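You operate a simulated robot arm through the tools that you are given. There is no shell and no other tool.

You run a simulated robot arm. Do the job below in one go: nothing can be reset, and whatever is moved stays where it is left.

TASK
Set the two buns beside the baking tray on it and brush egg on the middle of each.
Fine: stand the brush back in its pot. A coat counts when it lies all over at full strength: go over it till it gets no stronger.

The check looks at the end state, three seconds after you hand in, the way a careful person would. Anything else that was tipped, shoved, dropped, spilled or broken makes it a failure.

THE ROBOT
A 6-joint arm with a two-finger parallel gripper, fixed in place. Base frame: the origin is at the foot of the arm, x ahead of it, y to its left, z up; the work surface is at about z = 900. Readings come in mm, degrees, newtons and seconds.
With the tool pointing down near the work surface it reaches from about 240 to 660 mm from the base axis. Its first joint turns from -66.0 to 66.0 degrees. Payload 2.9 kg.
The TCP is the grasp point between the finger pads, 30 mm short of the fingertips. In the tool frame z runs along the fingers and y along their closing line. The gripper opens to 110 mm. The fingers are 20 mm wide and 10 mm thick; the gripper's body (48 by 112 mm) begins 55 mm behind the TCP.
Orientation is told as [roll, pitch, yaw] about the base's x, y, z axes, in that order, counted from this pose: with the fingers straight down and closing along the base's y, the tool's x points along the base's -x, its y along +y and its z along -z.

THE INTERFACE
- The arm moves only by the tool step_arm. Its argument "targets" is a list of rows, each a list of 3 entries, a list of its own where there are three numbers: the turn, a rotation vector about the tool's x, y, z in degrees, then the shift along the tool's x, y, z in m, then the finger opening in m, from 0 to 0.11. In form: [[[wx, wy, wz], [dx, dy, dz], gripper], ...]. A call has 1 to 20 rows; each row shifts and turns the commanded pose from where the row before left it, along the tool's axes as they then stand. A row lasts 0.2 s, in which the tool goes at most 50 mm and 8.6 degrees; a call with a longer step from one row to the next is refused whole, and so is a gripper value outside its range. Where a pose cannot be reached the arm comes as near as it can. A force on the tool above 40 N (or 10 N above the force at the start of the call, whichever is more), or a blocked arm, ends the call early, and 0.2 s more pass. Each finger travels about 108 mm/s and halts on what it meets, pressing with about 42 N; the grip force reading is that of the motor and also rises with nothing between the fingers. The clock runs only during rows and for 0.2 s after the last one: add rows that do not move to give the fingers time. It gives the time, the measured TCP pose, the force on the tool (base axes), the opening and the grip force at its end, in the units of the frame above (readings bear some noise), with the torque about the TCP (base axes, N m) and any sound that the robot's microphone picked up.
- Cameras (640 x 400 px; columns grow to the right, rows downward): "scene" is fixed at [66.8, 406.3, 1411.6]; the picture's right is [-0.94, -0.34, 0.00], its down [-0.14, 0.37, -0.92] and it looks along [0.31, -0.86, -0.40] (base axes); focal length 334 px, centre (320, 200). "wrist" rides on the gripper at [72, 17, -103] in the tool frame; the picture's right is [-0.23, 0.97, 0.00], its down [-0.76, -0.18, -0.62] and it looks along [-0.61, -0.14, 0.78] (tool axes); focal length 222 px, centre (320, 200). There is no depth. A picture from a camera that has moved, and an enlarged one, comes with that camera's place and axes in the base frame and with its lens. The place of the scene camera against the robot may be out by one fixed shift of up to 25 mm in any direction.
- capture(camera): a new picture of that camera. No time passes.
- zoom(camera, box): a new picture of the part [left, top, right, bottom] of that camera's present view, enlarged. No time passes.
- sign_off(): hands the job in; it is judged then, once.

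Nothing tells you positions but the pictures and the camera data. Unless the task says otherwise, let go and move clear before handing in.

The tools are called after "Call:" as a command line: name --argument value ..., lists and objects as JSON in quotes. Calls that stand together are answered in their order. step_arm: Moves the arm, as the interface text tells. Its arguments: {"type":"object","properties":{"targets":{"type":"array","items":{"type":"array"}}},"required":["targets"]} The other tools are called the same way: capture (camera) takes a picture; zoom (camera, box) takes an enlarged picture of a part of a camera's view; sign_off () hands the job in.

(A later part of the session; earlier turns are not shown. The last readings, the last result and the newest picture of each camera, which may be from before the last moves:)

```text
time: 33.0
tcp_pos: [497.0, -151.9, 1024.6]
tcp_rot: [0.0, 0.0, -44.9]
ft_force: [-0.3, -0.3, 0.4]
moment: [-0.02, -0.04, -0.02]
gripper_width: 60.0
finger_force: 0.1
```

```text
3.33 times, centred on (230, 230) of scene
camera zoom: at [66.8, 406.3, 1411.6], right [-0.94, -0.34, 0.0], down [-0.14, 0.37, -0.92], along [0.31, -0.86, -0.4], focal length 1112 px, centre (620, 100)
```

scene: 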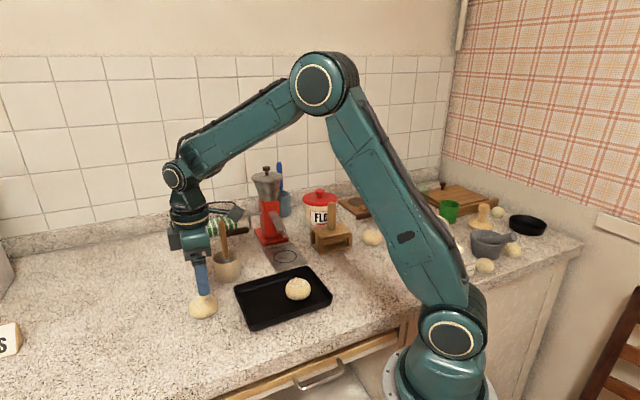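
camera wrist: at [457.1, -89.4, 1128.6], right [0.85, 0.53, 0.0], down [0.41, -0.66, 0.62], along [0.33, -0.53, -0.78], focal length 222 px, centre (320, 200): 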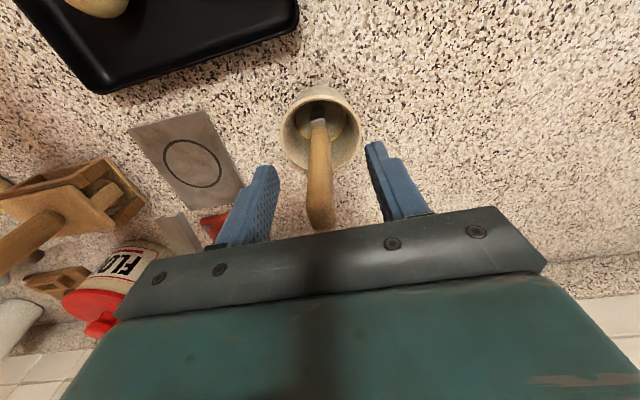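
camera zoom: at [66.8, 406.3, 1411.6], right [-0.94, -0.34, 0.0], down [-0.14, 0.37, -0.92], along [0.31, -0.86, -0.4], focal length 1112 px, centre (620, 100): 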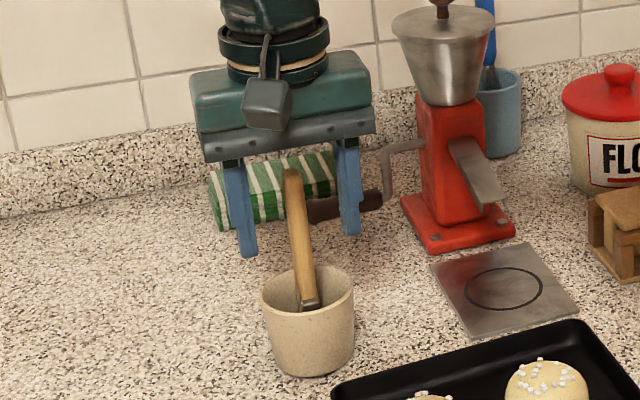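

The handle stands centred between the fingers. I'll close on it gently.

Call:
step_arm --targets '[[[0, 0, 0], [0, 0, 0], 0.045], [[0, 0, 0], [0, 0, 0], 0.032], [[0, 0, 0], [0, 0, 0], 0.024], [[0, 0, 0], [0, 0, 0], 0.018], [[0, 0, 0], [0, 0, 0], 0.013], [[0, 0, 0], [0, 0, 0], 0.009], [[0, 0, 0], [0, 0, 0], 0.006], [[0, 0, 0], [0, 0, 0], 0.006]]'

Call:
capture --camera "wrist"

Call:
zoom --camera "scene" --box '[180, 170, 280, 290]'

```text
time: 34.8
tcp_pos: [497.8, -152.2, 1025.1]
tcp_rot: [0.0, 0.0, -45.0]
ft_force: [0.0, 0.0, 0.4]
moment: [-0.05, 0.0, -0.04]
gripper_width: 12.1
finger_force: 42.1
```

```text
taken
camera wrist: at [457.1, -89.4, 1129.1], right [0.85, 0.53, 0.0], down [0.41, -0.66, 0.62], along [0.33, -0.53, -0.78], focal length 222 px, centre (320, 200)
```

wrist: 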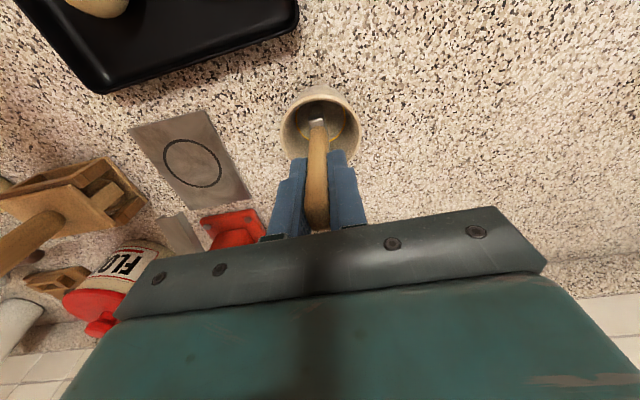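

```text
3.33 times, centred on (230, 230) of scene
camera zoom: at [66.8, 406.3, 1411.6], right [-0.94, -0.34, 0.0], down [-0.14, 0.37, -0.92], along [0.31, -0.86, -0.4], focal length 1112 px, centre (620, 100)
```

zoom: 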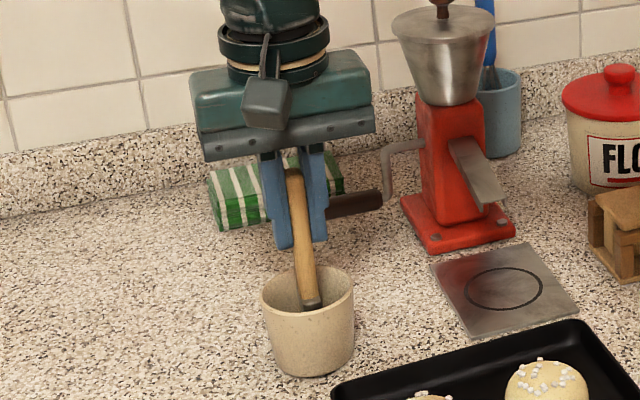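

The grip is firm at 12 mm. I'll lift the brush slowly straight out of the pot and look at it.

Call:
step_arm --targets '[[[0, 0, 0], [0, 0, -0.01], 0.006], [[0, 0, 0], [0, 0, -0.01], 0.006], [[0, 0, 0], [0, 0, -0.015], 0.006], [[0, 0, 0], [0, 0, -0.015], 0.006], [[0, 0, 0], [0, 0, -0.02], 0.006], [[0, 0, 0], [0, 0, -0.02], 0.006], [[0, 0, 0], [0, 0, 0], 0.006], [[0, 0, 0], [0, 0, 0], 0.006]]'

Call:
zoom --camera "scene" --box '[180, 150, 280, 290]'

Call:
zoom --camera "wrist" --box '[240, 60, 400, 200]'

```text
time: 36.6
tcp_pos: [497.0, -150.6, 1115.6]
tcp_rot: [0.0, -0.1, -45.0]
ft_force: [0.3, 0.3, -0.8]
moment: [0.02, 0.01, 0.0]
gripper_width: 12.2
finger_force: 42.2
```

```text
2.86 times, centred on (230, 220) of scene
camera zoom: at [66.8, 406.3, 1411.6], right [-0.94, -0.34, 0.0], down [-0.14, 0.37, -0.92], along [0.31, -0.86, -0.4], focal length 953 px, centre (577, 143)
```

zoom: 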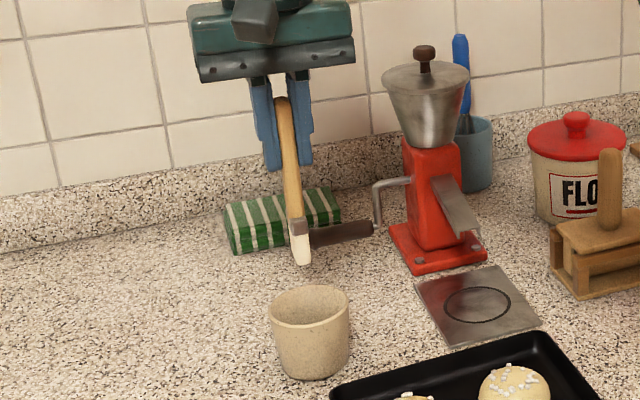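

```text
2.86 times, centred on (320, 130) of wrist
camera zoom: at [457.6, -87.9, 1219.6], right [0.85, 0.53, 0.0], down [0.41, -0.66, 0.62], along [0.33, -0.53, -0.78], focal length 635 px, centre (320, 400)
```

zoom: 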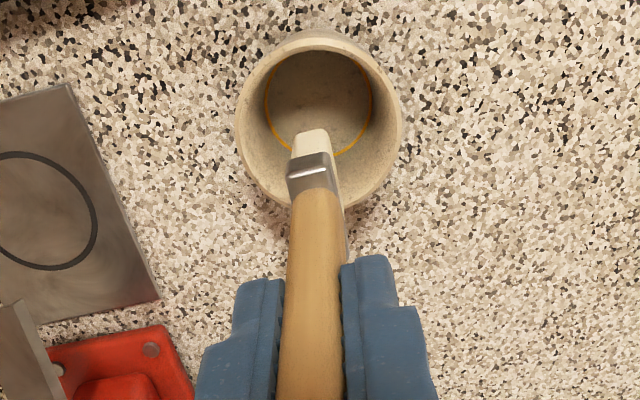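

The bristles look pale and dry, and the pot shows only a thin yellow ring near its floor. I'll look for where the egg really is.

Call:
zoom --camera "wrist" --box '[295, 65, 345, 115]'

Call:
zoom --camera "scene" --box '[370, 160, 560, 280]'

Call:
zoom --camera "scene" --box '[240, 150, 430, 260]'

Call:
capture --camera "scene"

Call:
zoom --camera "scene" --box '[210, 210, 250, 260]'

Call:
capture --camera "wrist"

```text
8.00 times, centred on (320, 90) of wrist
camera zoom: at [457.6, -87.9, 1219.6], right [0.85, 0.53, 0.0], down [0.41, -0.66, 0.62], along [0.33, -0.53, -0.78], focal length 1777 px, centre (320, 1080)
```

zoom: 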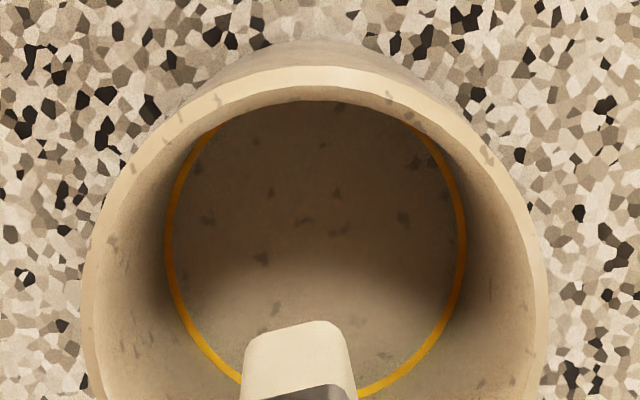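

```text
3.33 times, centred on (465, 220) of scene
camera zoom: at [66.8, 406.3, 1411.6], right [-0.94, -0.34, 0.0], down [-0.14, 0.37, -0.92], along [0.31, -0.86, -0.4], focal length 1112 px, centre (-163, 133)
```

zoom: 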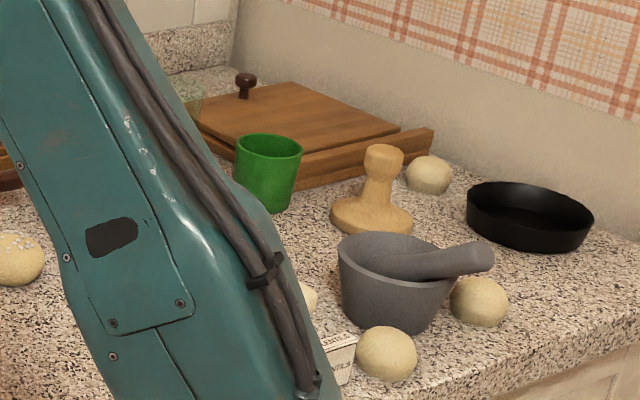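

```text
3.37 times, centred on (335, 205) of scene
camera zoom: at [66.8, 406.3, 1411.6], right [-0.94, -0.34, 0.0], down [-0.14, 0.37, -0.92], along [0.31, -0.86, -0.4], focal length 1123 px, centre (270, 183)
```

zoom: 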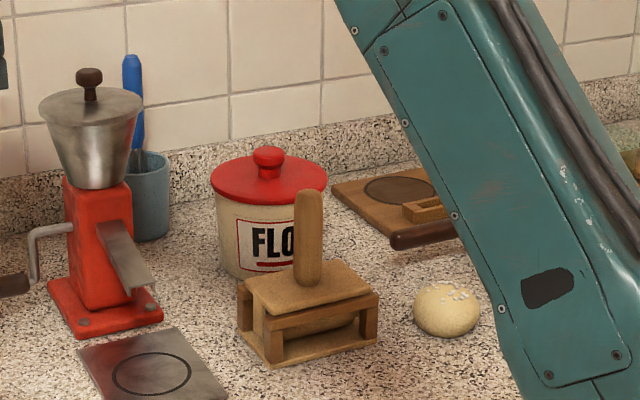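

```text
taken
```

scene: 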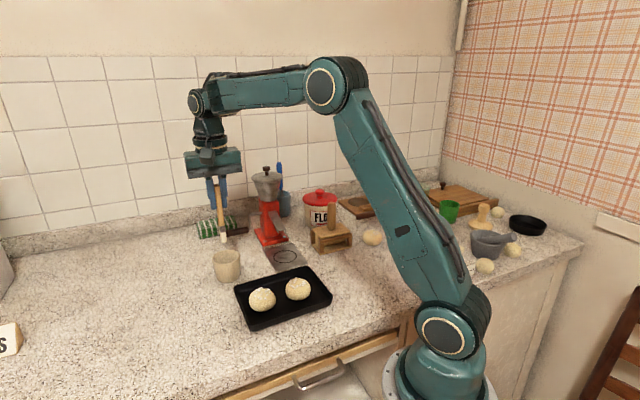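

```text
8.00 times, centred on (230, 235) of scene
camera zoom: at [66.8, 406.3, 1411.6], right [-0.94, -0.34, 0.0], down [-0.14, 0.37, -0.92], along [0.31, -0.86, -0.4], focal length 2668 px, centre (1040, -80)
```

zoom: 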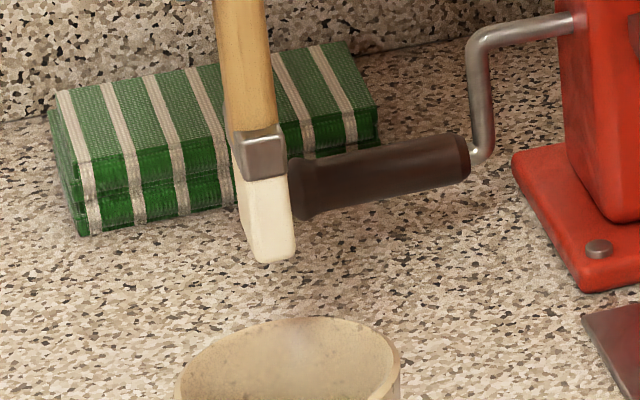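

```text
taken
camera wrist: at [457.6, -87.9, 1219.6], right [0.85, 0.53, 0.0], down [0.41, -0.66, 0.62], along [0.33, -0.53, -0.78], focal length 222 px, centre (320, 200)
```

wrist: 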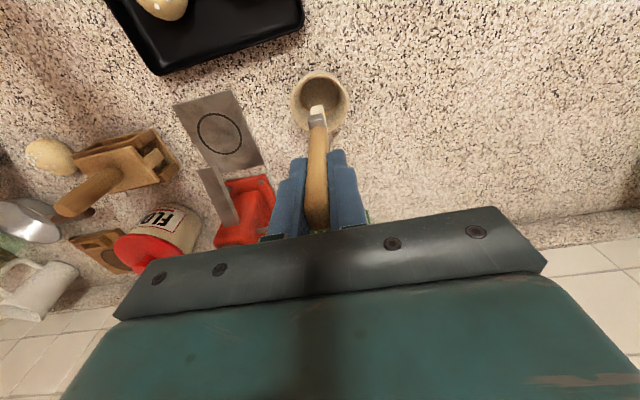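

Every other container is out of reach, so this pot, with its yellow ring at the bottom, must be the egg supply. I'll take the brush over bun 2 (363, -89) and feel for the top with a light touch to see whether it leaves egg.

Call:
step_arm --targets '[[[0, 0, 0], [0.035, -0.01265, 0], 0.006], [[0, 0, 0], [0.035, -0.01265, 0], 0.006], [[0, 0, 0], [0.035, -0.01265, 0], 0.006], [[0, 0, 0], [0.035, -0.01265, 0], 0.006], [[0, 0, 0], [0, 0, 0.02], 0.006], [[0, 0, 0], [0, 0, 0.02], 0.006], [[0, 0, 0], [0, 0, 0], 0.006]]'

Call:
capture --camera "wrist"

Call:
zoom --camera "wrist" --box '[240, 60, 400, 200]'

Call:
zoom --camera "scene" --box '[210, 210, 340, 340]'

```text
time: 38.2
tcp_pos: [362.8, -89.9, 1073.1]
tcp_rot: [0.0, 0.0, -45.0]
ft_force: [-0.6, -0.2, 0.1]
moment: [-0.01, -0.02, -0.02]
gripper_width: 11.9
finger_force: 42.4
```

```text
taken
camera wrist: at [322.9, -27.4, 1176.8], right [0.85, 0.53, 0.0], down [0.41, -0.66, 0.62], along [0.33, -0.53, -0.78], focal length 222 px, centre (320, 200)
```

wrist: 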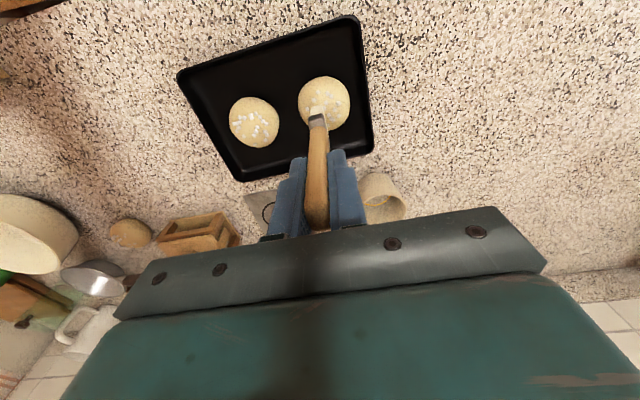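

```text
2.86 times, centred on (320, 130) of wrist
camera zoom: at [322.9, -27.4, 1176.8], right [0.85, 0.53, 0.0], down [0.41, -0.66, 0.62], along [0.33, -0.53, -0.78], focal length 635 px, centre (320, 400)
```

zoom: 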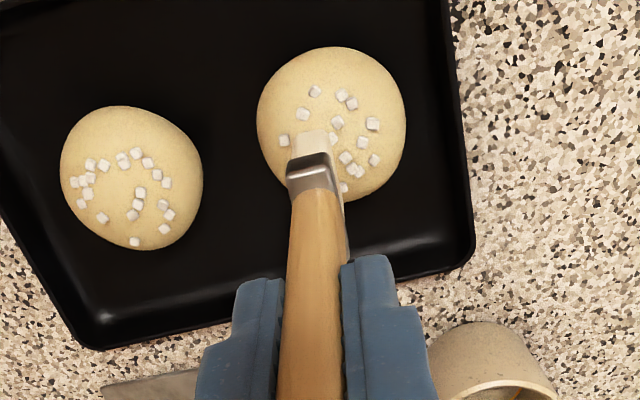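

```text
3.08 times, centred on (275, 275) of scene
camera zoom: at [66.8, 406.3, 1411.6], right [-0.94, -0.34, 0.0], down [-0.14, 0.37, -0.92], along [0.31, -0.86, -0.4], focal length 1026 px, centre (458, -31)
```

zoom: 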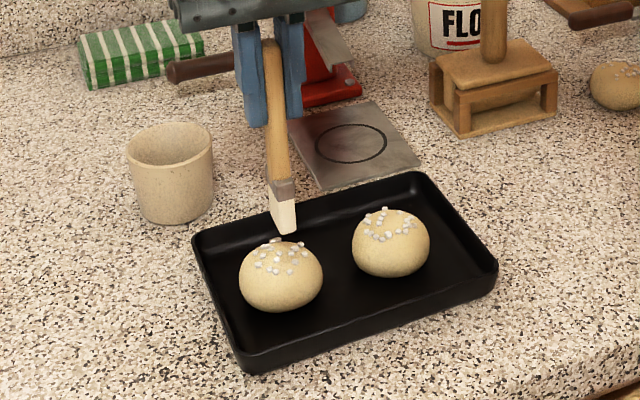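

The brush hangs above bun 2's middle. I'll lower it in small steps until it touches.

Call:
step_arm --targets '[[[0, 0, 0], [0, 0, 0.006], 0.006], [[0, 0, 0], [0, 0, 0.004], 0.006], [[0, 0, 0], [0, 0, 0], 0.006]]'

Call:
zoom --camera "scene" --box '[230, 250, 300, 320]'

Call:
zoom --camera "wrist" --box '[280, 60, 370, 150]'

```text
time: 39.0
tcp_pos: [362.2, -89.8, 1064.3]
tcp_rot: [0.0, 0.0, -45.1]
ft_force: [-0.7, 0.1, -0.3]
moment: [0.01, 0.02, -0.02]
gripper_width: 11.8
finger_force: 42.2
```

```text
5.71 times, centred on (265, 285) of scene
camera zoom: at [66.8, 406.3, 1411.6], right [-0.94, -0.34, 0.0], down [-0.14, 0.37, -0.92], along [0.31, -0.86, -0.4], focal length 1905 px, centre (634, -286)
```

zoom: 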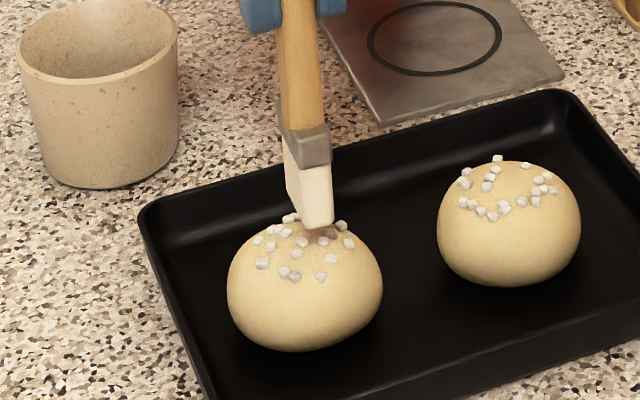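

```text
4.44 times, centred on (325, 105) of wrist
camera zoom: at [322.8, -26.8, 1167.2], right [0.85, 0.53, 0.0], down [0.41, -0.66, 0.62], along [0.33, -0.53, -0.78], focal length 987 px, centre (298, 622)
```

zoom: 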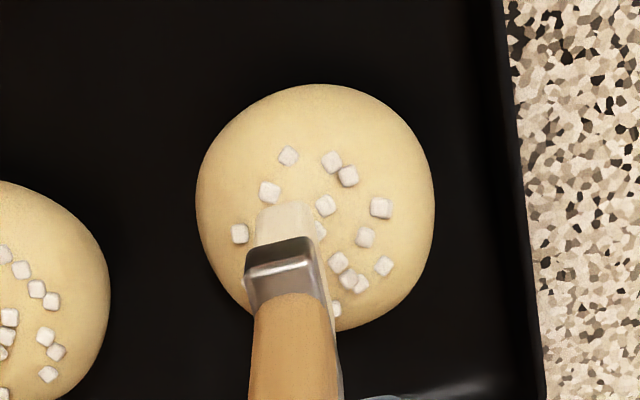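

Call:
step_arm --targets '[[[0, 0, 0], [0.001, 0.003, 0.003], 0.006], [[0, 0, 0], [0, 0, 0], 0.006]]'

Call:
step_arm --targets '[[[0, 0, 0], [0, 0, 0.003], 0.006], [[0, 0, 0], [0, 0, 0], 0.006]]'

Call:
zoom --camera "scene" --box '[230, 250, 300, 320]'

Call:
zoom --camera "wrist" --box '[280, 60, 370, 150]'

```text
time: 39.6
tcp_pos: [363.3, -86.2, 1061.2]
tcp_rot: [0.0, 0.0, -45.0]
ft_force: [0.6, -0.2, -0.3]
moment: [-0.03, 0.01, 0.01]
gripper_width: 12.3
finger_force: 41.3
```

```text
time: 40.2
tcp_pos: [363.8, -85.2, 1059.8]
tcp_rot: [-0.1, 0.1, -45.0]
ft_force: [0.8, 0.6, 0.1]
moment: [0.0, -0.01, 0.01]
gripper_width: 12.0
finger_force: 42.4
```

```text
5.71 times, centred on (265, 285) of scene
camera zoom: at [66.8, 406.3, 1411.6], right [-0.94, -0.34, 0.0], down [-0.14, 0.37, -0.92], along [0.31, -0.86, -0.4], focal length 1905 px, centre (634, -286)
```

zoom: 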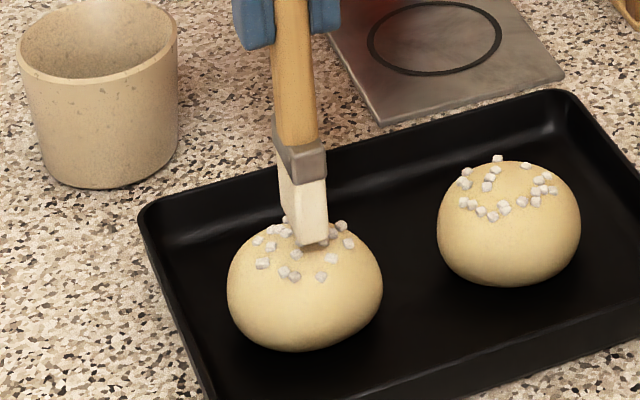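

```text
4.44 times, centred on (325, 105) of wrist
camera zoom: at [323.9, -24.0, 1162.0], right [0.85, 0.53, 0.0], down [0.41, -0.66, 0.62], along [0.33, -0.53, -0.78], focal length 987 px, centre (298, 622)
```

zoom: 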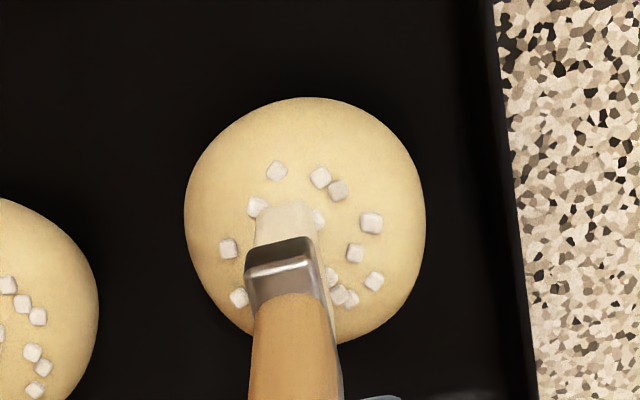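

Call:
step_arm --targets '[[[0, 0, 0], [0, 0, 0.002], 0.006], [[0, 0, 0], [0, 0, 0], 0.006]]'

Call:
step_arm --targets '[[[0, 0, 0], [0, 0, 0.002], 0.006], [[0, 0, 0], [0, 0, 0], 0.006]]'

Call:
zoom --camera "scene" --box '[230, 250, 300, 320]'

Call:
zoom --camera "wrist" --box '[280, 60, 370, 150]'

```text
time: 40.8
tcp_pos: [363.7, -85.7, 1056.1]
tcp_rot: [0.0, 0.0, -45.0]
ft_force: [-0.2, 0.3, -0.6]
moment: [-0.02, -0.02, 0.03]
gripper_width: 12.2
finger_force: 41.8
```

```text
time: 41.4
tcp_pos: [363.9, -85.2, 1054.6]
tcp_rot: [0.0, -0.1, -45.0]
ft_force: [-0.2, -1.1, 0.3]
moment: [-0.01, -0.02, 0.01]
gripper_width: 12.0
finger_force: 42.1
```

```text
5.71 times, centred on (265, 285) of scene
camera zoom: at [66.8, 406.3, 1411.6], right [-0.94, -0.34, 0.0], down [-0.14, 0.37, -0.92], along [0.31, -0.86, -0.4], focal length 1905 px, centre (634, -286)
```

zoom: 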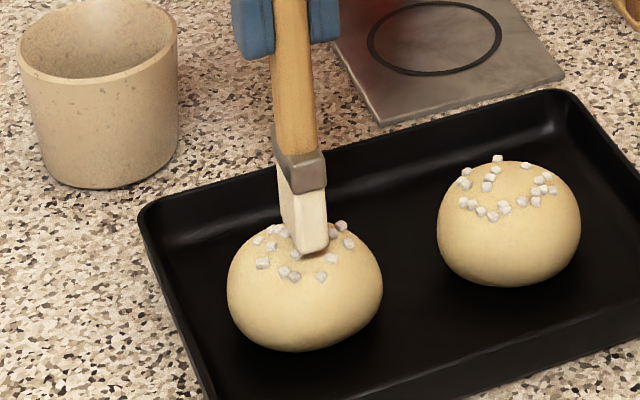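

```text
4.44 times, centred on (325, 105) of wrist
camera zoom: at [324.0, -23.5, 1158.2], right [0.85, 0.53, 0.0], down [0.41, -0.66, 0.62], along [0.33, -0.53, -0.78], focal length 987 px, centre (298, 622)
```

zoom: 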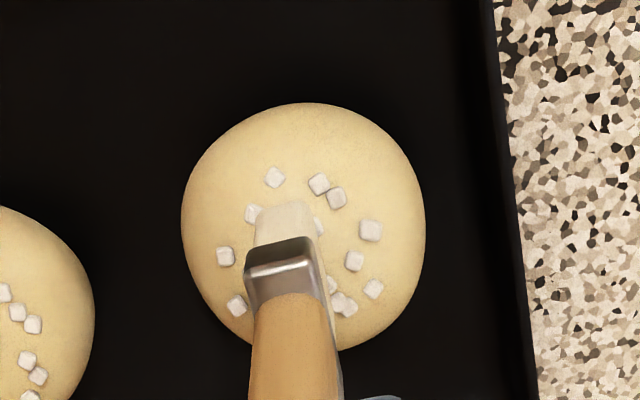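

Call:
step_arm --targets '[[[0, 0, 0], [0, 0, 0.002], 0.006], [[0, 0, 0], [0, 0, 0], 0.006]]'

Call:
step_arm --targets '[[[0, 0, 0], [0, 0, 0.002], 0.006], [[0, 0, 0], [0, 0, 0], 0.006]]'

Call:
zoom --camera "scene" --box '[245, 265, 285, 305]'

```text
time: 42.0
tcp_pos: [364.1, -87.0, 1052.5]
tcp_rot: [0.0, 0.1, -45.1]
ft_force: [-0.5, -0.3, 0.1]
moment: [0.01, -0.01, -0.05]
gripper_width: 12.2
finger_force: 42.2
```

```text
time: 42.6
tcp_pos: [363.7, -85.0, 1052.2]
tcp_rot: [0.0, 0.1, -44.9]
ft_force: [-0.1, -1.0, 1.8]
moment: [0.0, 0.01, -0.01]
gripper_width: 12.2
finger_force: 42.4
```

```text
10.00 times, centred on (265, 285) of scene
camera zoom: at [66.8, 406.3, 1411.6], right [-0.94, -0.34, 0.0], down [-0.14, 0.37, -0.92], along [0.31, -0.86, -0.4], focal length 3334 px, centre (870, -650)
```

zoom: 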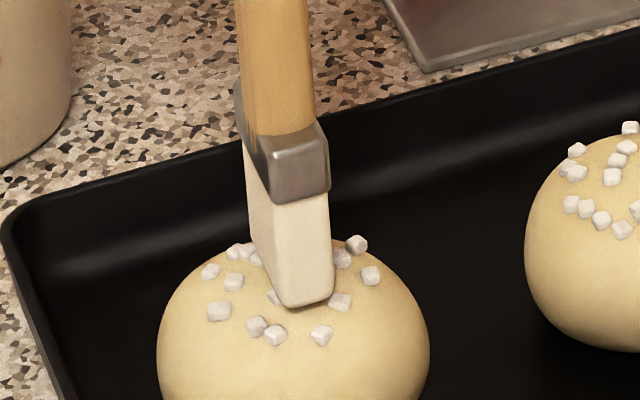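

A light contact of about 2 N is felt at TCP z 1052. I'll press 1 mm more, make one short test stroke, lift and inspect.

Call:
step_arm --targets '[[[0, 0, 0], [0, 0, 0.001], 0.006], [[0, 0, 0], [0, 0.004, 0], 0.006], [[0, 0, 0], [0, -0.004, 0], 0.006], [[0, 0, 0], [0, -0.004, 0], 0.006], [[0, 0, 0], [0, 0.004, 0], 0.006]]'

Call:
step_arm --targets '[[[0, 0, 0], [0, 0, -0.02], 0.006], [[0, 0, 0], [0, 0, -0.03], 0.006], [[0, 0, 0], [0, -0.03, 0], 0.006], [[0, 0, 0], [0, 0, 0], 0.006]]'

Call:
zoom --camera "scene" --box '[230, 250, 320, 330]'

Call:
zoom --camera "wrist" --box '[260, 40, 420, 180]'

```text
time: 43.8
tcp_pos: [362.3, -87.3, 1051.2]
tcp_rot: [-0.1, -0.1, -45.0]
ft_force: [-0.2, -4.7, 13.2]
moment: [-0.5, 0.11, -0.01]
gripper_width: 12.3
finger_force: 42.1
```

```text
time: 44.8
tcp_pos: [342.3, -106.3, 1101.4]
tcp_rot: [0.0, 0.1, -44.9]
ft_force: [0.0, 0.0, -0.5]
moment: [-0.01, 0.01, 0.02]
gripper_width: 12.2
finger_force: 42.4
```

```text
5.00 times, centred on (275, 290) of scene
camera zoom: at [66.8, 406.3, 1411.6], right [-0.94, -0.34, 0.0], down [-0.14, 0.37, -0.92], along [0.31, -0.86, -0.4], focal length 1667 px, centre (545, -250)
```

zoom: 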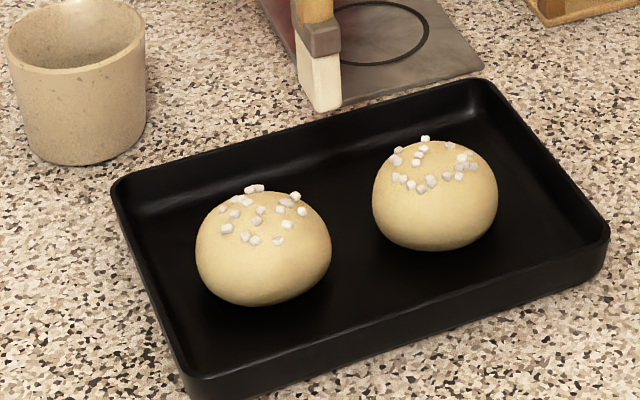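

```text
2.86 times, centred on (340, 110) of wrist
camera zoom: at [302.3, -45.0, 1204.1], right [0.85, 0.53, 0.0], down [0.41, -0.66, 0.62], along [0.33, -0.53, -0.78], focal length 635 px, centre (263, 457)
```

zoom: 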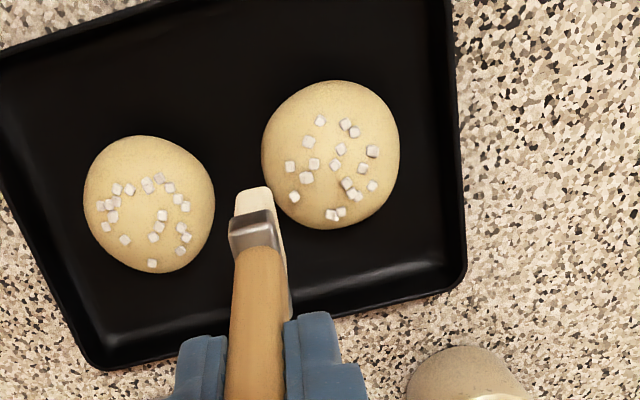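

No coat shows so far. I'll look closely at the bun's top, the bristles and the inside of the pot.

Call:
zoom --camera "scene" --box '[245, 280, 285, 315]'

Call:
zoom --camera "scene" --box '[280, 240, 310, 280]'

Call:
zoom --camera "wrist" --box '[300, 55, 370, 125]'

Call:
capture --camera "wrist"

```text
11.43 times, centred on (265, 298) of scene
camera zoom: at [66.8, 406.3, 1411.6], right [-0.94, -0.34, 0.0], down [-0.14, 0.37, -0.92], along [0.31, -0.86, -0.4], focal length 3811 px, centre (949, -914)
```

zoom: 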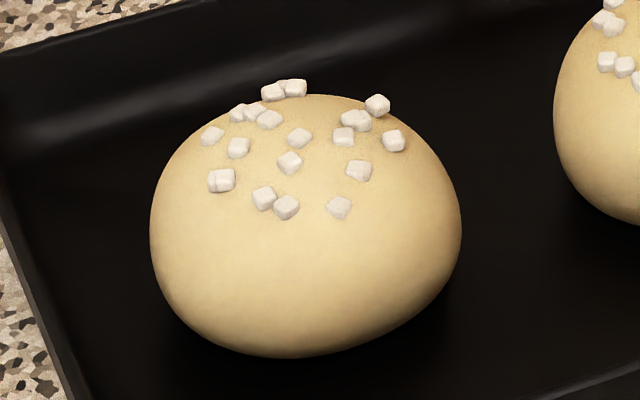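

```text
10.00 times, centred on (295, 260) of scene
camera zoom: at [66.8, 406.3, 1411.6], right [-0.94, -0.34, 0.0], down [-0.14, 0.37, -0.92], along [0.31, -0.86, -0.4], focal length 3334 px, centre (570, -400)
```

zoom: 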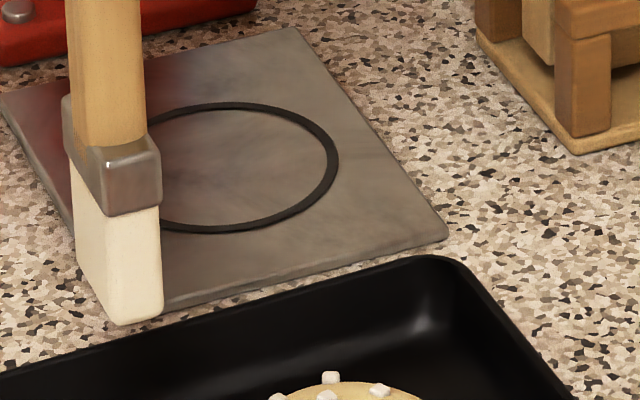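

```text
5.71 times, centred on (335, 90) of wrist
camera zoom: at [302.3, -45.0, 1204.1], right [0.85, 0.53, 0.0], down [0.41, -0.66, 0.62], along [0.33, -0.53, -0.78], focal length 1269 px, centre (234, 829)
```

zoom: 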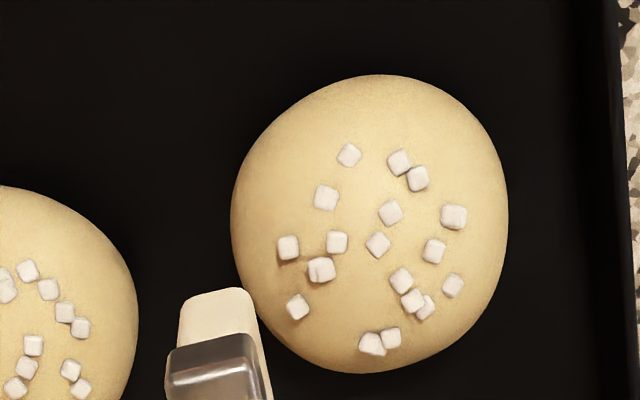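

```text
taken
camera wrist: at [302.3, -45.0, 1204.1], right [0.85, 0.53, 0.0], down [0.41, -0.66, 0.62], along [0.33, -0.53, -0.78], focal length 222 px, centre (320, 200)
```

wrist: 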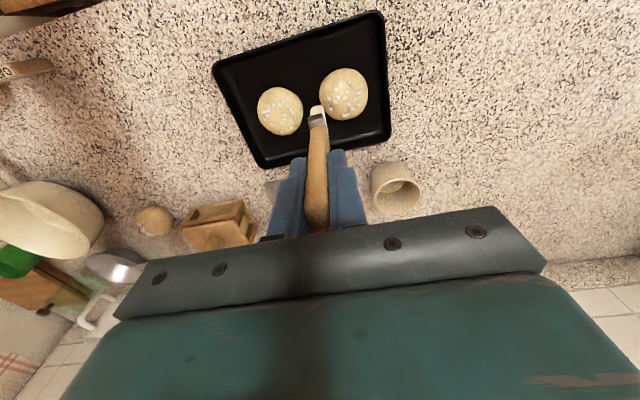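

The brush left nothing, so it is dry. I'll bring the wrist camera over the pot for a straight look inside.

Call:
step_arm --targets '[[[0, 0, 0], [0, 0, -0.02], 0.006], [[0, 0, 0], [-0.0318, 0.01013, 0], 0.006], [[0, 0, 0], [-0.0318, 0.01013, 0], 0.006], [[0, 0, 0], [-0.0318, 0.01013, 0], 0.006], [[0, 0, 0], [-0.0318, 0.01013, 0], 0.006], [[0, 0, 0], [-0.0318, 0.01013, 0], 0.006], [[0, 0, 0], [-0.0318, 0.01013, 0], 0.006], [[0, 0, 0], [0, 0, 0], 0.006]]'

Call:
capture --camera "wrist"

Call:
zoom --camera "wrist" --box '[280, 0, 380, 80]'

```text
time: 46.6
tcp_pos: [520.9, -200.9, 1121.6]
tcp_rot: [0.0, 0.1, -44.9]
ft_force: [0.2, 0.0, -0.6]
moment: [0.03, 0.0, 0.03]
gripper_width: 12.1
finger_force: 42.3
```

```text
taken
camera wrist: at [480.8, -138.2, 1225.4], right [0.85, 0.53, 0.0], down [0.41, -0.66, 0.62], along [0.33, -0.53, -0.78], focal length 222 px, centre (320, 200)
```

wrist: 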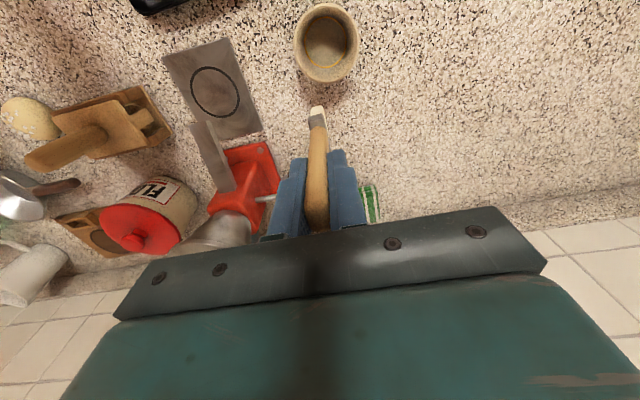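

```text
5.00 times, centred on (330, 40) of wrist
camera zoom: at [480.8, -138.2, 1225.4], right [0.85, 0.53, 0.0], down [0.41, -0.66, 0.62], along [0.33, -0.53, -0.78], focal length 1111 px, centre (270, 1000)
```

zoom: 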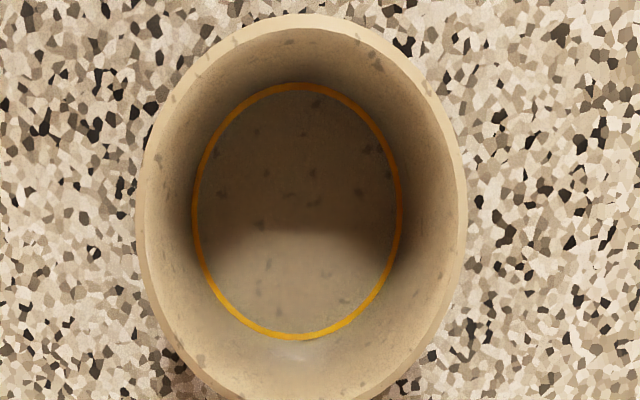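

The pot holds at most a thin film of egg right at the floor, marked by the yellow ring. I'll carry the brush back over the pot and dip it properly down to the floor.

Call:
step_arm --targets '[[[0, 0, 0], [0.0249, 0.00841, 0], 0.006], [[0, 0, 0], [0.0249, 0.00841, 0], 0.006], [[0, 0, 0], [0, 0, 0.02], 0.006], [[0, 0, 0], [0, 0, 0], 0.006]]'

Call:
zoom --camera "wrist" --box '[270, 50, 370, 140]'

Call:
zoom --camera "scene" --box '[190, 190, 270, 290]'

```text
time: 47.6
tcp_pos: [497.4, -152.2, 1099.8]
tcp_rot: [0.0, 0.0, -44.9]
ft_force: [0.3, -0.3, 0.0]
moment: [-0.03, -0.03, 0.05]
gripper_width: 11.9
finger_force: 42.2
```

```text
4.44 times, centred on (320, 95) of wrist
camera zoom: at [456.5, -89.4, 1204.1], right [0.85, 0.53, 0.0], down [0.41, -0.66, 0.62], along [0.33, -0.53, -0.78], focal length 987 px, centre (320, 667)
```

zoom: 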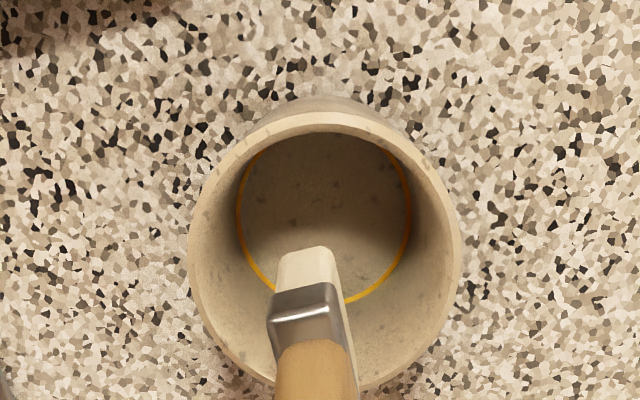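

```text
4.00 times, centred on (230, 240) of scene
camera zoom: at [66.8, 406.3, 1411.6], right [-0.94, -0.34, 0.0], down [-0.14, 0.37, -0.92], along [0.31, -0.86, -0.4], focal length 1334 px, centre (680, 40)
```

zoom: 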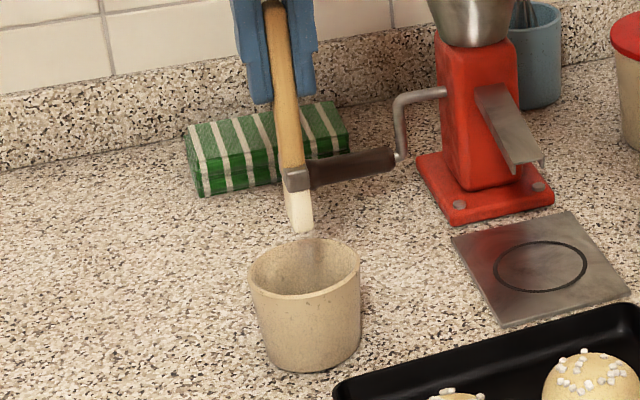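

Call:
step_arm --targets '[[[0, 0, 0], [0, 0, 0.02], 0.006], [[0, 0, 0], [0, 0, 0.02], 0.006], [[0, 0, 0], [0, 0, 0.015], 0.006], [[0, 0, 0], [0, 0, 0.01], 0.006], [[0, 0, 0], [0, 0, 0.005], 0.006], [[0, 0, 0], [0, 0, 0], 0.006]]'

Call:
step_arm --targets '[[[0, 0, 0], [0, 0, 0.002], 0.006], [[0, 0, 0], [0, 0, 0], 0.006]]'

Call:
step_arm --targets '[[[0, 0, 0], [0, 0, 0.002], 0.006], [[0, 0, 0], [0, 0, 0], 0.006]]'

Call:
step_arm --targets '[[[0, 0, 0], [0, 0, 0.001], 0.006], [[0, 0, 0], [0, 0, 0], 0.006]]'

```text
time: 49.0
tcp_pos: [497.4, -152.7, 1030.8]
tcp_rot: [-0.1, 0.0, -45.0]
ft_force: [0.5, -0.2, -0.3]
moment: [-0.02, 0.0, 0.03]
gripper_width: 12.0
finger_force: 42.3
```

```text
time: 49.6
tcp_pos: [496.8, -152.0, 1029.3]
tcp_rot: [0.0, 0.0, -45.0]
ft_force: [-0.2, 0.1, -0.4]
moment: [-0.05, -0.01, -0.04]
gripper_width: 11.9
finger_force: 42.0
```

```text
time: 50.2
tcp_pos: [496.8, -152.3, 1026.4]
tcp_rot: [-0.1, 0.0, -45.0]
ft_force: [0.3, -0.3, 0.2]
moment: [0.01, 0.0, 0.02]
gripper_width: 11.9
finger_force: 41.4
```

```text
time: 50.8
tcp_pos: [497.2, -151.5, 1026.0]
tcp_rot: [0.0, -0.1, -45.0]
ft_force: [-0.2, 0.1, 0.2]
moment: [-0.01, 0.02, 0.02]
gripper_width: 12.3
finger_force: 41.5
```

Call:
step_arm --targets '[[[0, 0, 0], [0, 0, 0.001], 0.006], [[0, 0, 0], [0, 0, 0], 0.006]]'

Call:
zoom --camera "wrist" --box '[270, 70, 370, 160]'

Call:
step_arm --targets '[[[0, 0, 0], [0, 0, 0.001], 0.006], [[0, 0, 0], [0, 0, 0], 0.006]]'

```text
time: 51.4
tcp_pos: [496.2, -152.7, 1024.3]
tcp_rot: [0.1, -0.1, -44.9]
ft_force: [-2.5, 2.4, 9.5]
moment: [0.29, 0.23, -0.01]
gripper_width: 12.3
finger_force: 42.3
```

```text
4.44 times, centred on (320, 115) of wrist
camera zoom: at [456.7, -89.6, 1128.6], right [0.85, 0.53, 0.0], down [0.41, -0.66, 0.62], along [0.33, -0.53, -0.78], focal length 987 px, centre (320, 578)
```

zoom: 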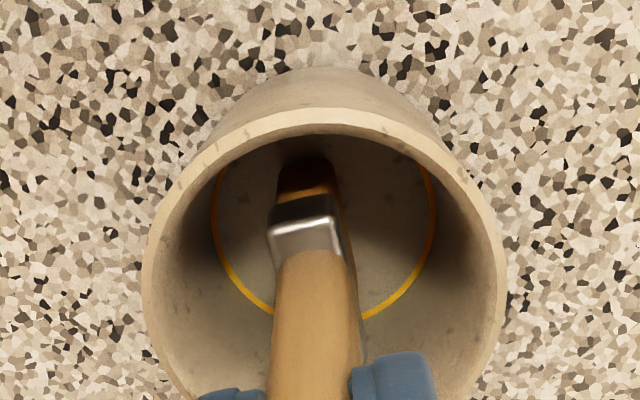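

```text
time: 52.0
tcp_pos: [497.8, -152.2, 1024.1]
tcp_rot: [0.1, -0.2, -45.0]
ft_force: [-3.8, 5.1, 26.0]
moment: [0.57, 0.49, 0.0]
gripper_width: 12.0
finger_force: 41.4
```

I see a yellow line on the bristles at the egg's surface. I'll lift straight out and look at the brush.

Call:
step_arm --targets '[[[0, 0, 0], [0, 0, -0.002], 0.006], [[0, 0, 0], [0, 0, 0], 0.006], [[0, 0, 0], [0, 0, -0.008], 0.006], [[0, 0, 0], [0, 0, -0.01], 0.006], [[0, 0, 0], [0, 0, -0.015], 0.006], [[0, 0, 0], [0, 0, -0.015], 0.006], [[0, 0, 0], [0, 0, -0.02], 0.006], [[0, 0, 0], [0, 0, -0.022], 0.006], [[0, 0, 0], [0, 0, 0], 0.006], [[0, 0, 0], [0, 0, 0], 0.006]]'

Call:
zoom --camera "wrist" --box '[270, 50, 370, 140]'

Call:
zoom --camera "scene" --box '[200, 200, 250, 260]'

```text
time: 54.2
tcp_pos: [497.3, -152.4, 1114.7]
tcp_rot: [0.0, 0.0, -45.0]
ft_force: [-0.4, 0.2, 0.3]
moment: [0.0, 0.01, 0.02]
gripper_width: 12.1
finger_force: 42.2
```

```text
4.44 times, centred on (320, 95) of wrist
camera zoom: at [458.0, -90.2, 1219.3], right [0.85, 0.53, 0.0], down [0.41, -0.66, 0.62], along [0.33, -0.53, -0.78], focal length 987 px, centre (320, 667)
```

zoom: 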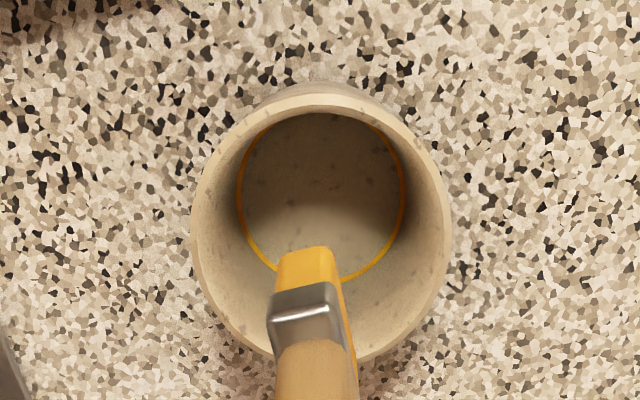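

```text
6.67 times, centred on (225, 230) of scene
camera zoom: at [66.8, 406.3, 1411.6], right [-0.94, -0.34, 0.0], down [-0.14, 0.37, -0.92], along [0.31, -0.86, -0.4], focal length 2223 px, centre (953, 0)
```

zoom: 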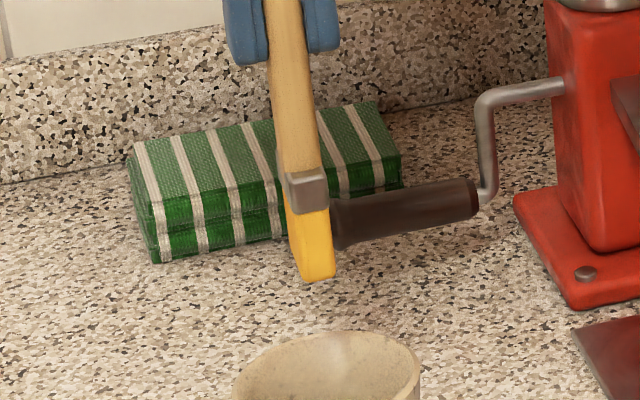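

The bristles are now bright yellow, so the brush is loaded. I'll carry it to bun 2 and come down just short of contact.

Call:
step_arm --targets '[[[0, 0, 0], [0.03525, -0.0119, 0], 0.006], [[0, 0, 0], [0.03525, -0.0119, 0], 0.006], [[0, 0, 0], [0.03525, -0.0119, 0], 0.006], [[0, 0, 0], [0.03525, -0.0119, 0], 0.006], [[0, 0, 0], [0, 0, 0.025], 0.006], [[0, 0, 0], [0, 0, 0.025], 0.006], [[0, 0, 0], [0, 0, 0.01], 0.006], [[0, 0, 0], [0, 0, 0], 0.006]]'

Call:
step_arm --targets '[[[0, 0, 0], [0, 0, 0.003], 0.006], [[0, 0, 0], [0, 0, 0], 0.006]]'

Call:
step_arm --targets '[[[0, 0, 0], [0, 0, 0.001], 0.006], [[0, 0, 0], [0, 0, 0], 0.006]]'

Call:
zoom --camera "scene" --box '[240, 260, 310, 320]'

Call:
zoom --camera "wrist" --box '[270, 50, 370, 140]'

```text
time: 56.0
tcp_pos: [363.6, -86.1, 1055.5]
tcp_rot: [-0.1, 0.1, -45.0]
ft_force: [0.0, 0.7, -0.6]
moment: [0.01, -0.02, 0.0]
gripper_width: 12.1
finger_force: 41.9
```

```text
time: 56.6
tcp_pos: [363.6, -85.8, 1052.2]
tcp_rot: [0.0, 0.1, -45.0]
ft_force: [-0.5, -0.1, -0.1]
moment: [0.0, 0.02, -0.01]
gripper_width: 12.2
finger_force: 41.6
```

```text
time: 57.2
tcp_pos: [363.2, -86.8, 1051.2]
tcp_rot: [-0.1, 0.0, -45.0]
ft_force: [0.1, -0.4, -0.5]
moment: [-0.01, 0.0, 0.02]
gripper_width: 12.2
finger_force: 42.0
```

```text
6.67 times, centred on (275, 290) of scene
camera zoom: at [66.8, 406.3, 1411.6], right [-0.94, -0.34, 0.0], down [-0.14, 0.37, -0.92], along [0.31, -0.86, -0.4], focal length 2223 px, centre (620, -400)
```

zoom: 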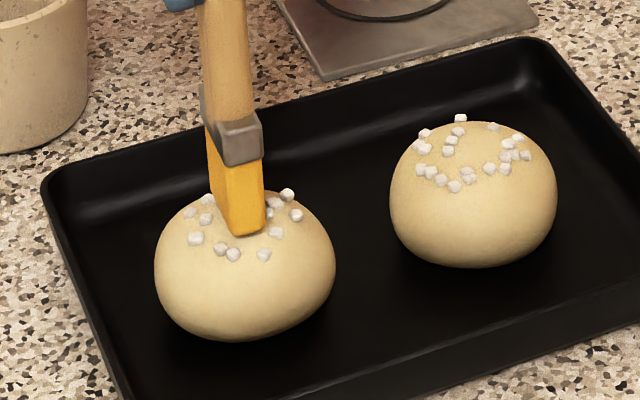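

```text
4.44 times, centred on (320, 95) of wrist
camera zoom: at [323.7, -24.3, 1154.7], right [0.85, 0.53, 0.0], down [0.41, -0.66, 0.62], along [0.33, -0.53, -0.78], focal length 987 px, centre (320, 667)
```

zoom: 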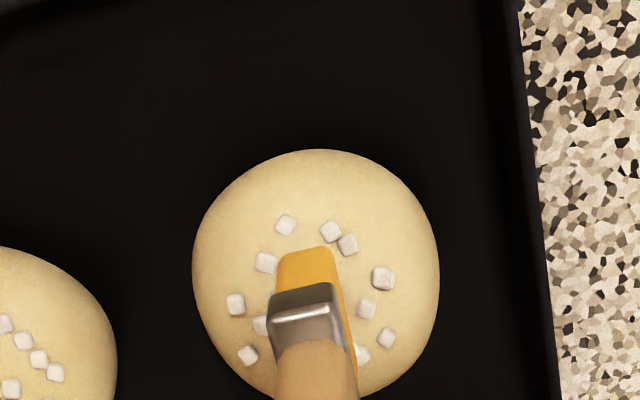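

Call:
step_arm --targets '[[[0, 0, 0], [0, 0, 0.001], 0.006], [[0, 0, 0], [0, 0, 0], 0.006]]'

Call:
step_arm --targets '[[[0, 0, 0], [0, 0, 0.0005], 0.006], [[0, 0, 0], [0, 0, 0], 0.006]]'

```text
time: 57.8
tcp_pos: [362.4, -86.7, 1051.0]
tcp_rot: [0.2, 0.0, -45.0]
ft_force: [-0.8, -0.6, 4.1]
moment: [-0.08, 0.02, 0.03]
gripper_width: 12.2
finger_force: 41.8
```

```text
time: 58.4
tcp_pos: [363.1, -85.6, 1050.5]
tcp_rot: [0.1, -0.1, -45.0]
ft_force: [-0.8, 0.6, 12.4]
moment: [0.0, 0.04, 0.03]
gripper_width: 12.2
finger_force: 42.1
```

Contact is at about 12 N. I'll stroke back and forth over the middle and then lift to inspect.

Call:
step_arm --targets '[[[0, 0, 0], [0, 0.003, 0], 0.006], [[0, 0, 0], [0, 0.003, 0], 0.006], [[0, 0, 0], [0, -0.003, 0], 0.006], [[0, 0, 0], [0, -0.003, 0], 0.006], [[0, 0, 0], [0, -0.003, 0], 0.006], [[0, 0, 0], [0, -0.003, 0], 0.006], [[0, 0, 0], [0, 0.003, 0], 0.006], [[0, 0, 0], [0, 0.003, 0], 0.006]]'

Call:
step_arm --targets '[[[0, 0, 0], [0, 0, -0.01], 0.006], [[0, 0, 0], [0, 0, -0.03], 0.006], [[0, 0, 0], [0, -0.03, 0], 0.006], [[0, 0, 0], [0, 0, 0], 0.006]]'

Call:
zoom --camera "scene" --box '[230, 255, 320, 325]'

Call:
zoom --camera "wrist" --box '[280, 40, 400, 140]'

```text
time: 60.2
tcp_pos: [362.4, -88.2, 1050.0]
tcp_rot: [-0.1, 0.0, -45.2]
ft_force: [-6.9, -7.2, 31.3]
moment: [-0.86, 0.78, -0.03]
gripper_width: 12.2
finger_force: 42.4
```

```text
time: 61.2
tcp_pos: [344.3, -107.6, 1088.7]
tcp_rot: [0.0, 0.1, -45.0]
ft_force: [0.2, -0.2, 0.1]
moment: [0.01, 0.04, 0.0]
gripper_width: 12.0
finger_force: 42.0
```

```text
5.71 times, centred on (275, 290) of scene
camera zoom: at [66.8, 406.3, 1411.6], right [-0.94, -0.34, 0.0], down [-0.14, 0.37, -0.92], along [0.31, -0.86, -0.4], focal length 1905 px, centre (577, -314)
```

zoom: 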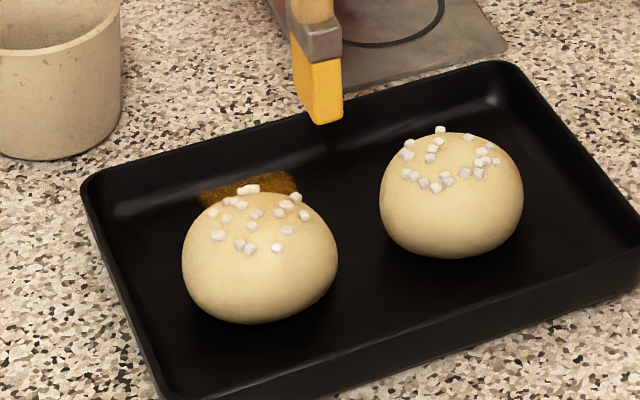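

```text
4.00 times, centred on (340, 90) of wrist
camera zoom: at [303.6, -45.0, 1192.5], right [0.85, 0.53, 0.0], down [0.41, -0.66, 0.62], along [0.33, -0.53, -0.78], focal length 888 px, centre (240, 640)
```

zoom: 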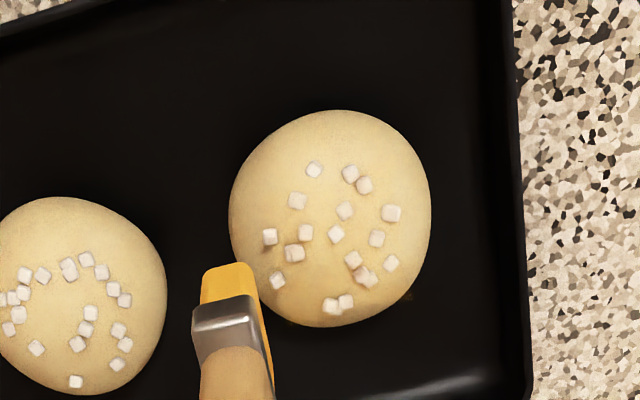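

Something amber shows at the far side of bun 2. I'll zoom in hard before doing more.

Call:
zoom --camera "scene" --box '[255, 278, 285, 303]'

Call:
zoom --camera "wrist" --box '[330, 60, 395, 130]'

Call:
zoom --camera "wrist" --box '[320, 90, 420, 170]'

```text
16.00 times, centred on (270, 290) of scene
camera zoom: at [66.8, 406.3, 1411.6], right [-0.94, -0.34, 0.0], down [-0.14, 0.37, -0.92], along [0.31, -0.86, -0.4], focal length 5335 px, centre (1120, -1248)
```

zoom: 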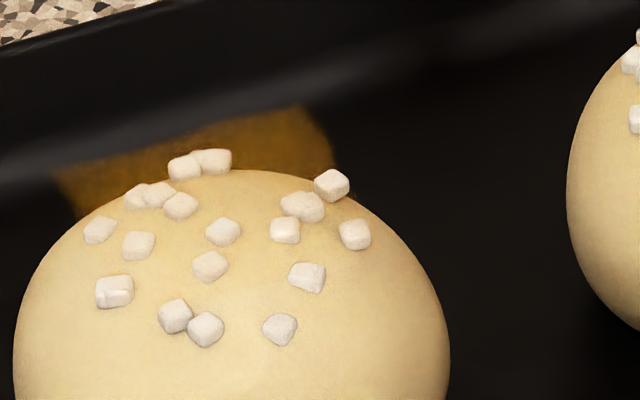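

```text
5.71 times, centred on (362, 95) of wrist
camera zoom: at [303.6, -45.0, 1192.5], right [0.85, 0.53, 0.0], down [0.41, -0.66, 0.62], along [0.33, -0.53, -0.78], focal length 1269 px, centre (77, 800)
```

zoom: 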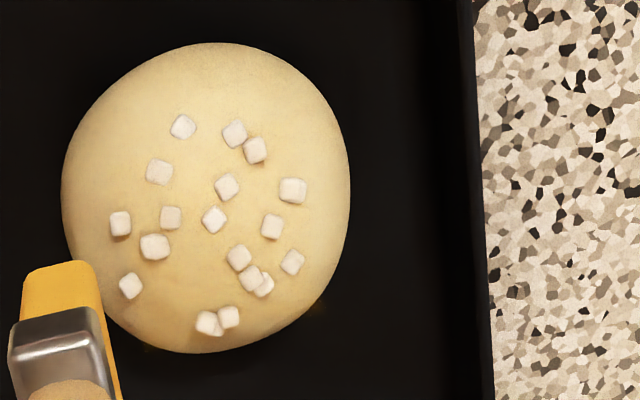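

```text
5.00 times, centred on (370, 130) of wrist
camera zoom: at [303.6, -45.0, 1192.5], right [0.85, 0.53, 0.0], down [0.41, -0.66, 0.62], along [0.33, -0.53, -0.78], focal length 1111 px, centre (70, 550)
```

zoom: 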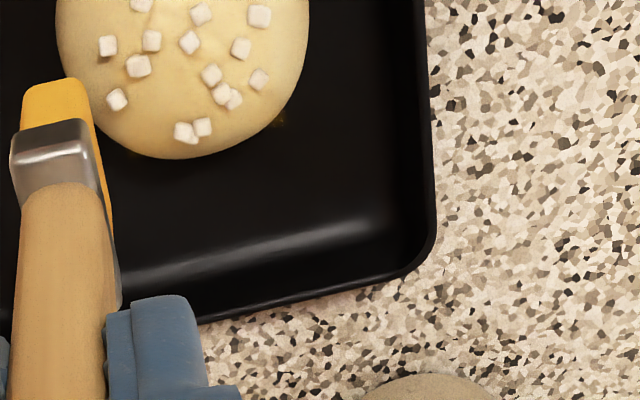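

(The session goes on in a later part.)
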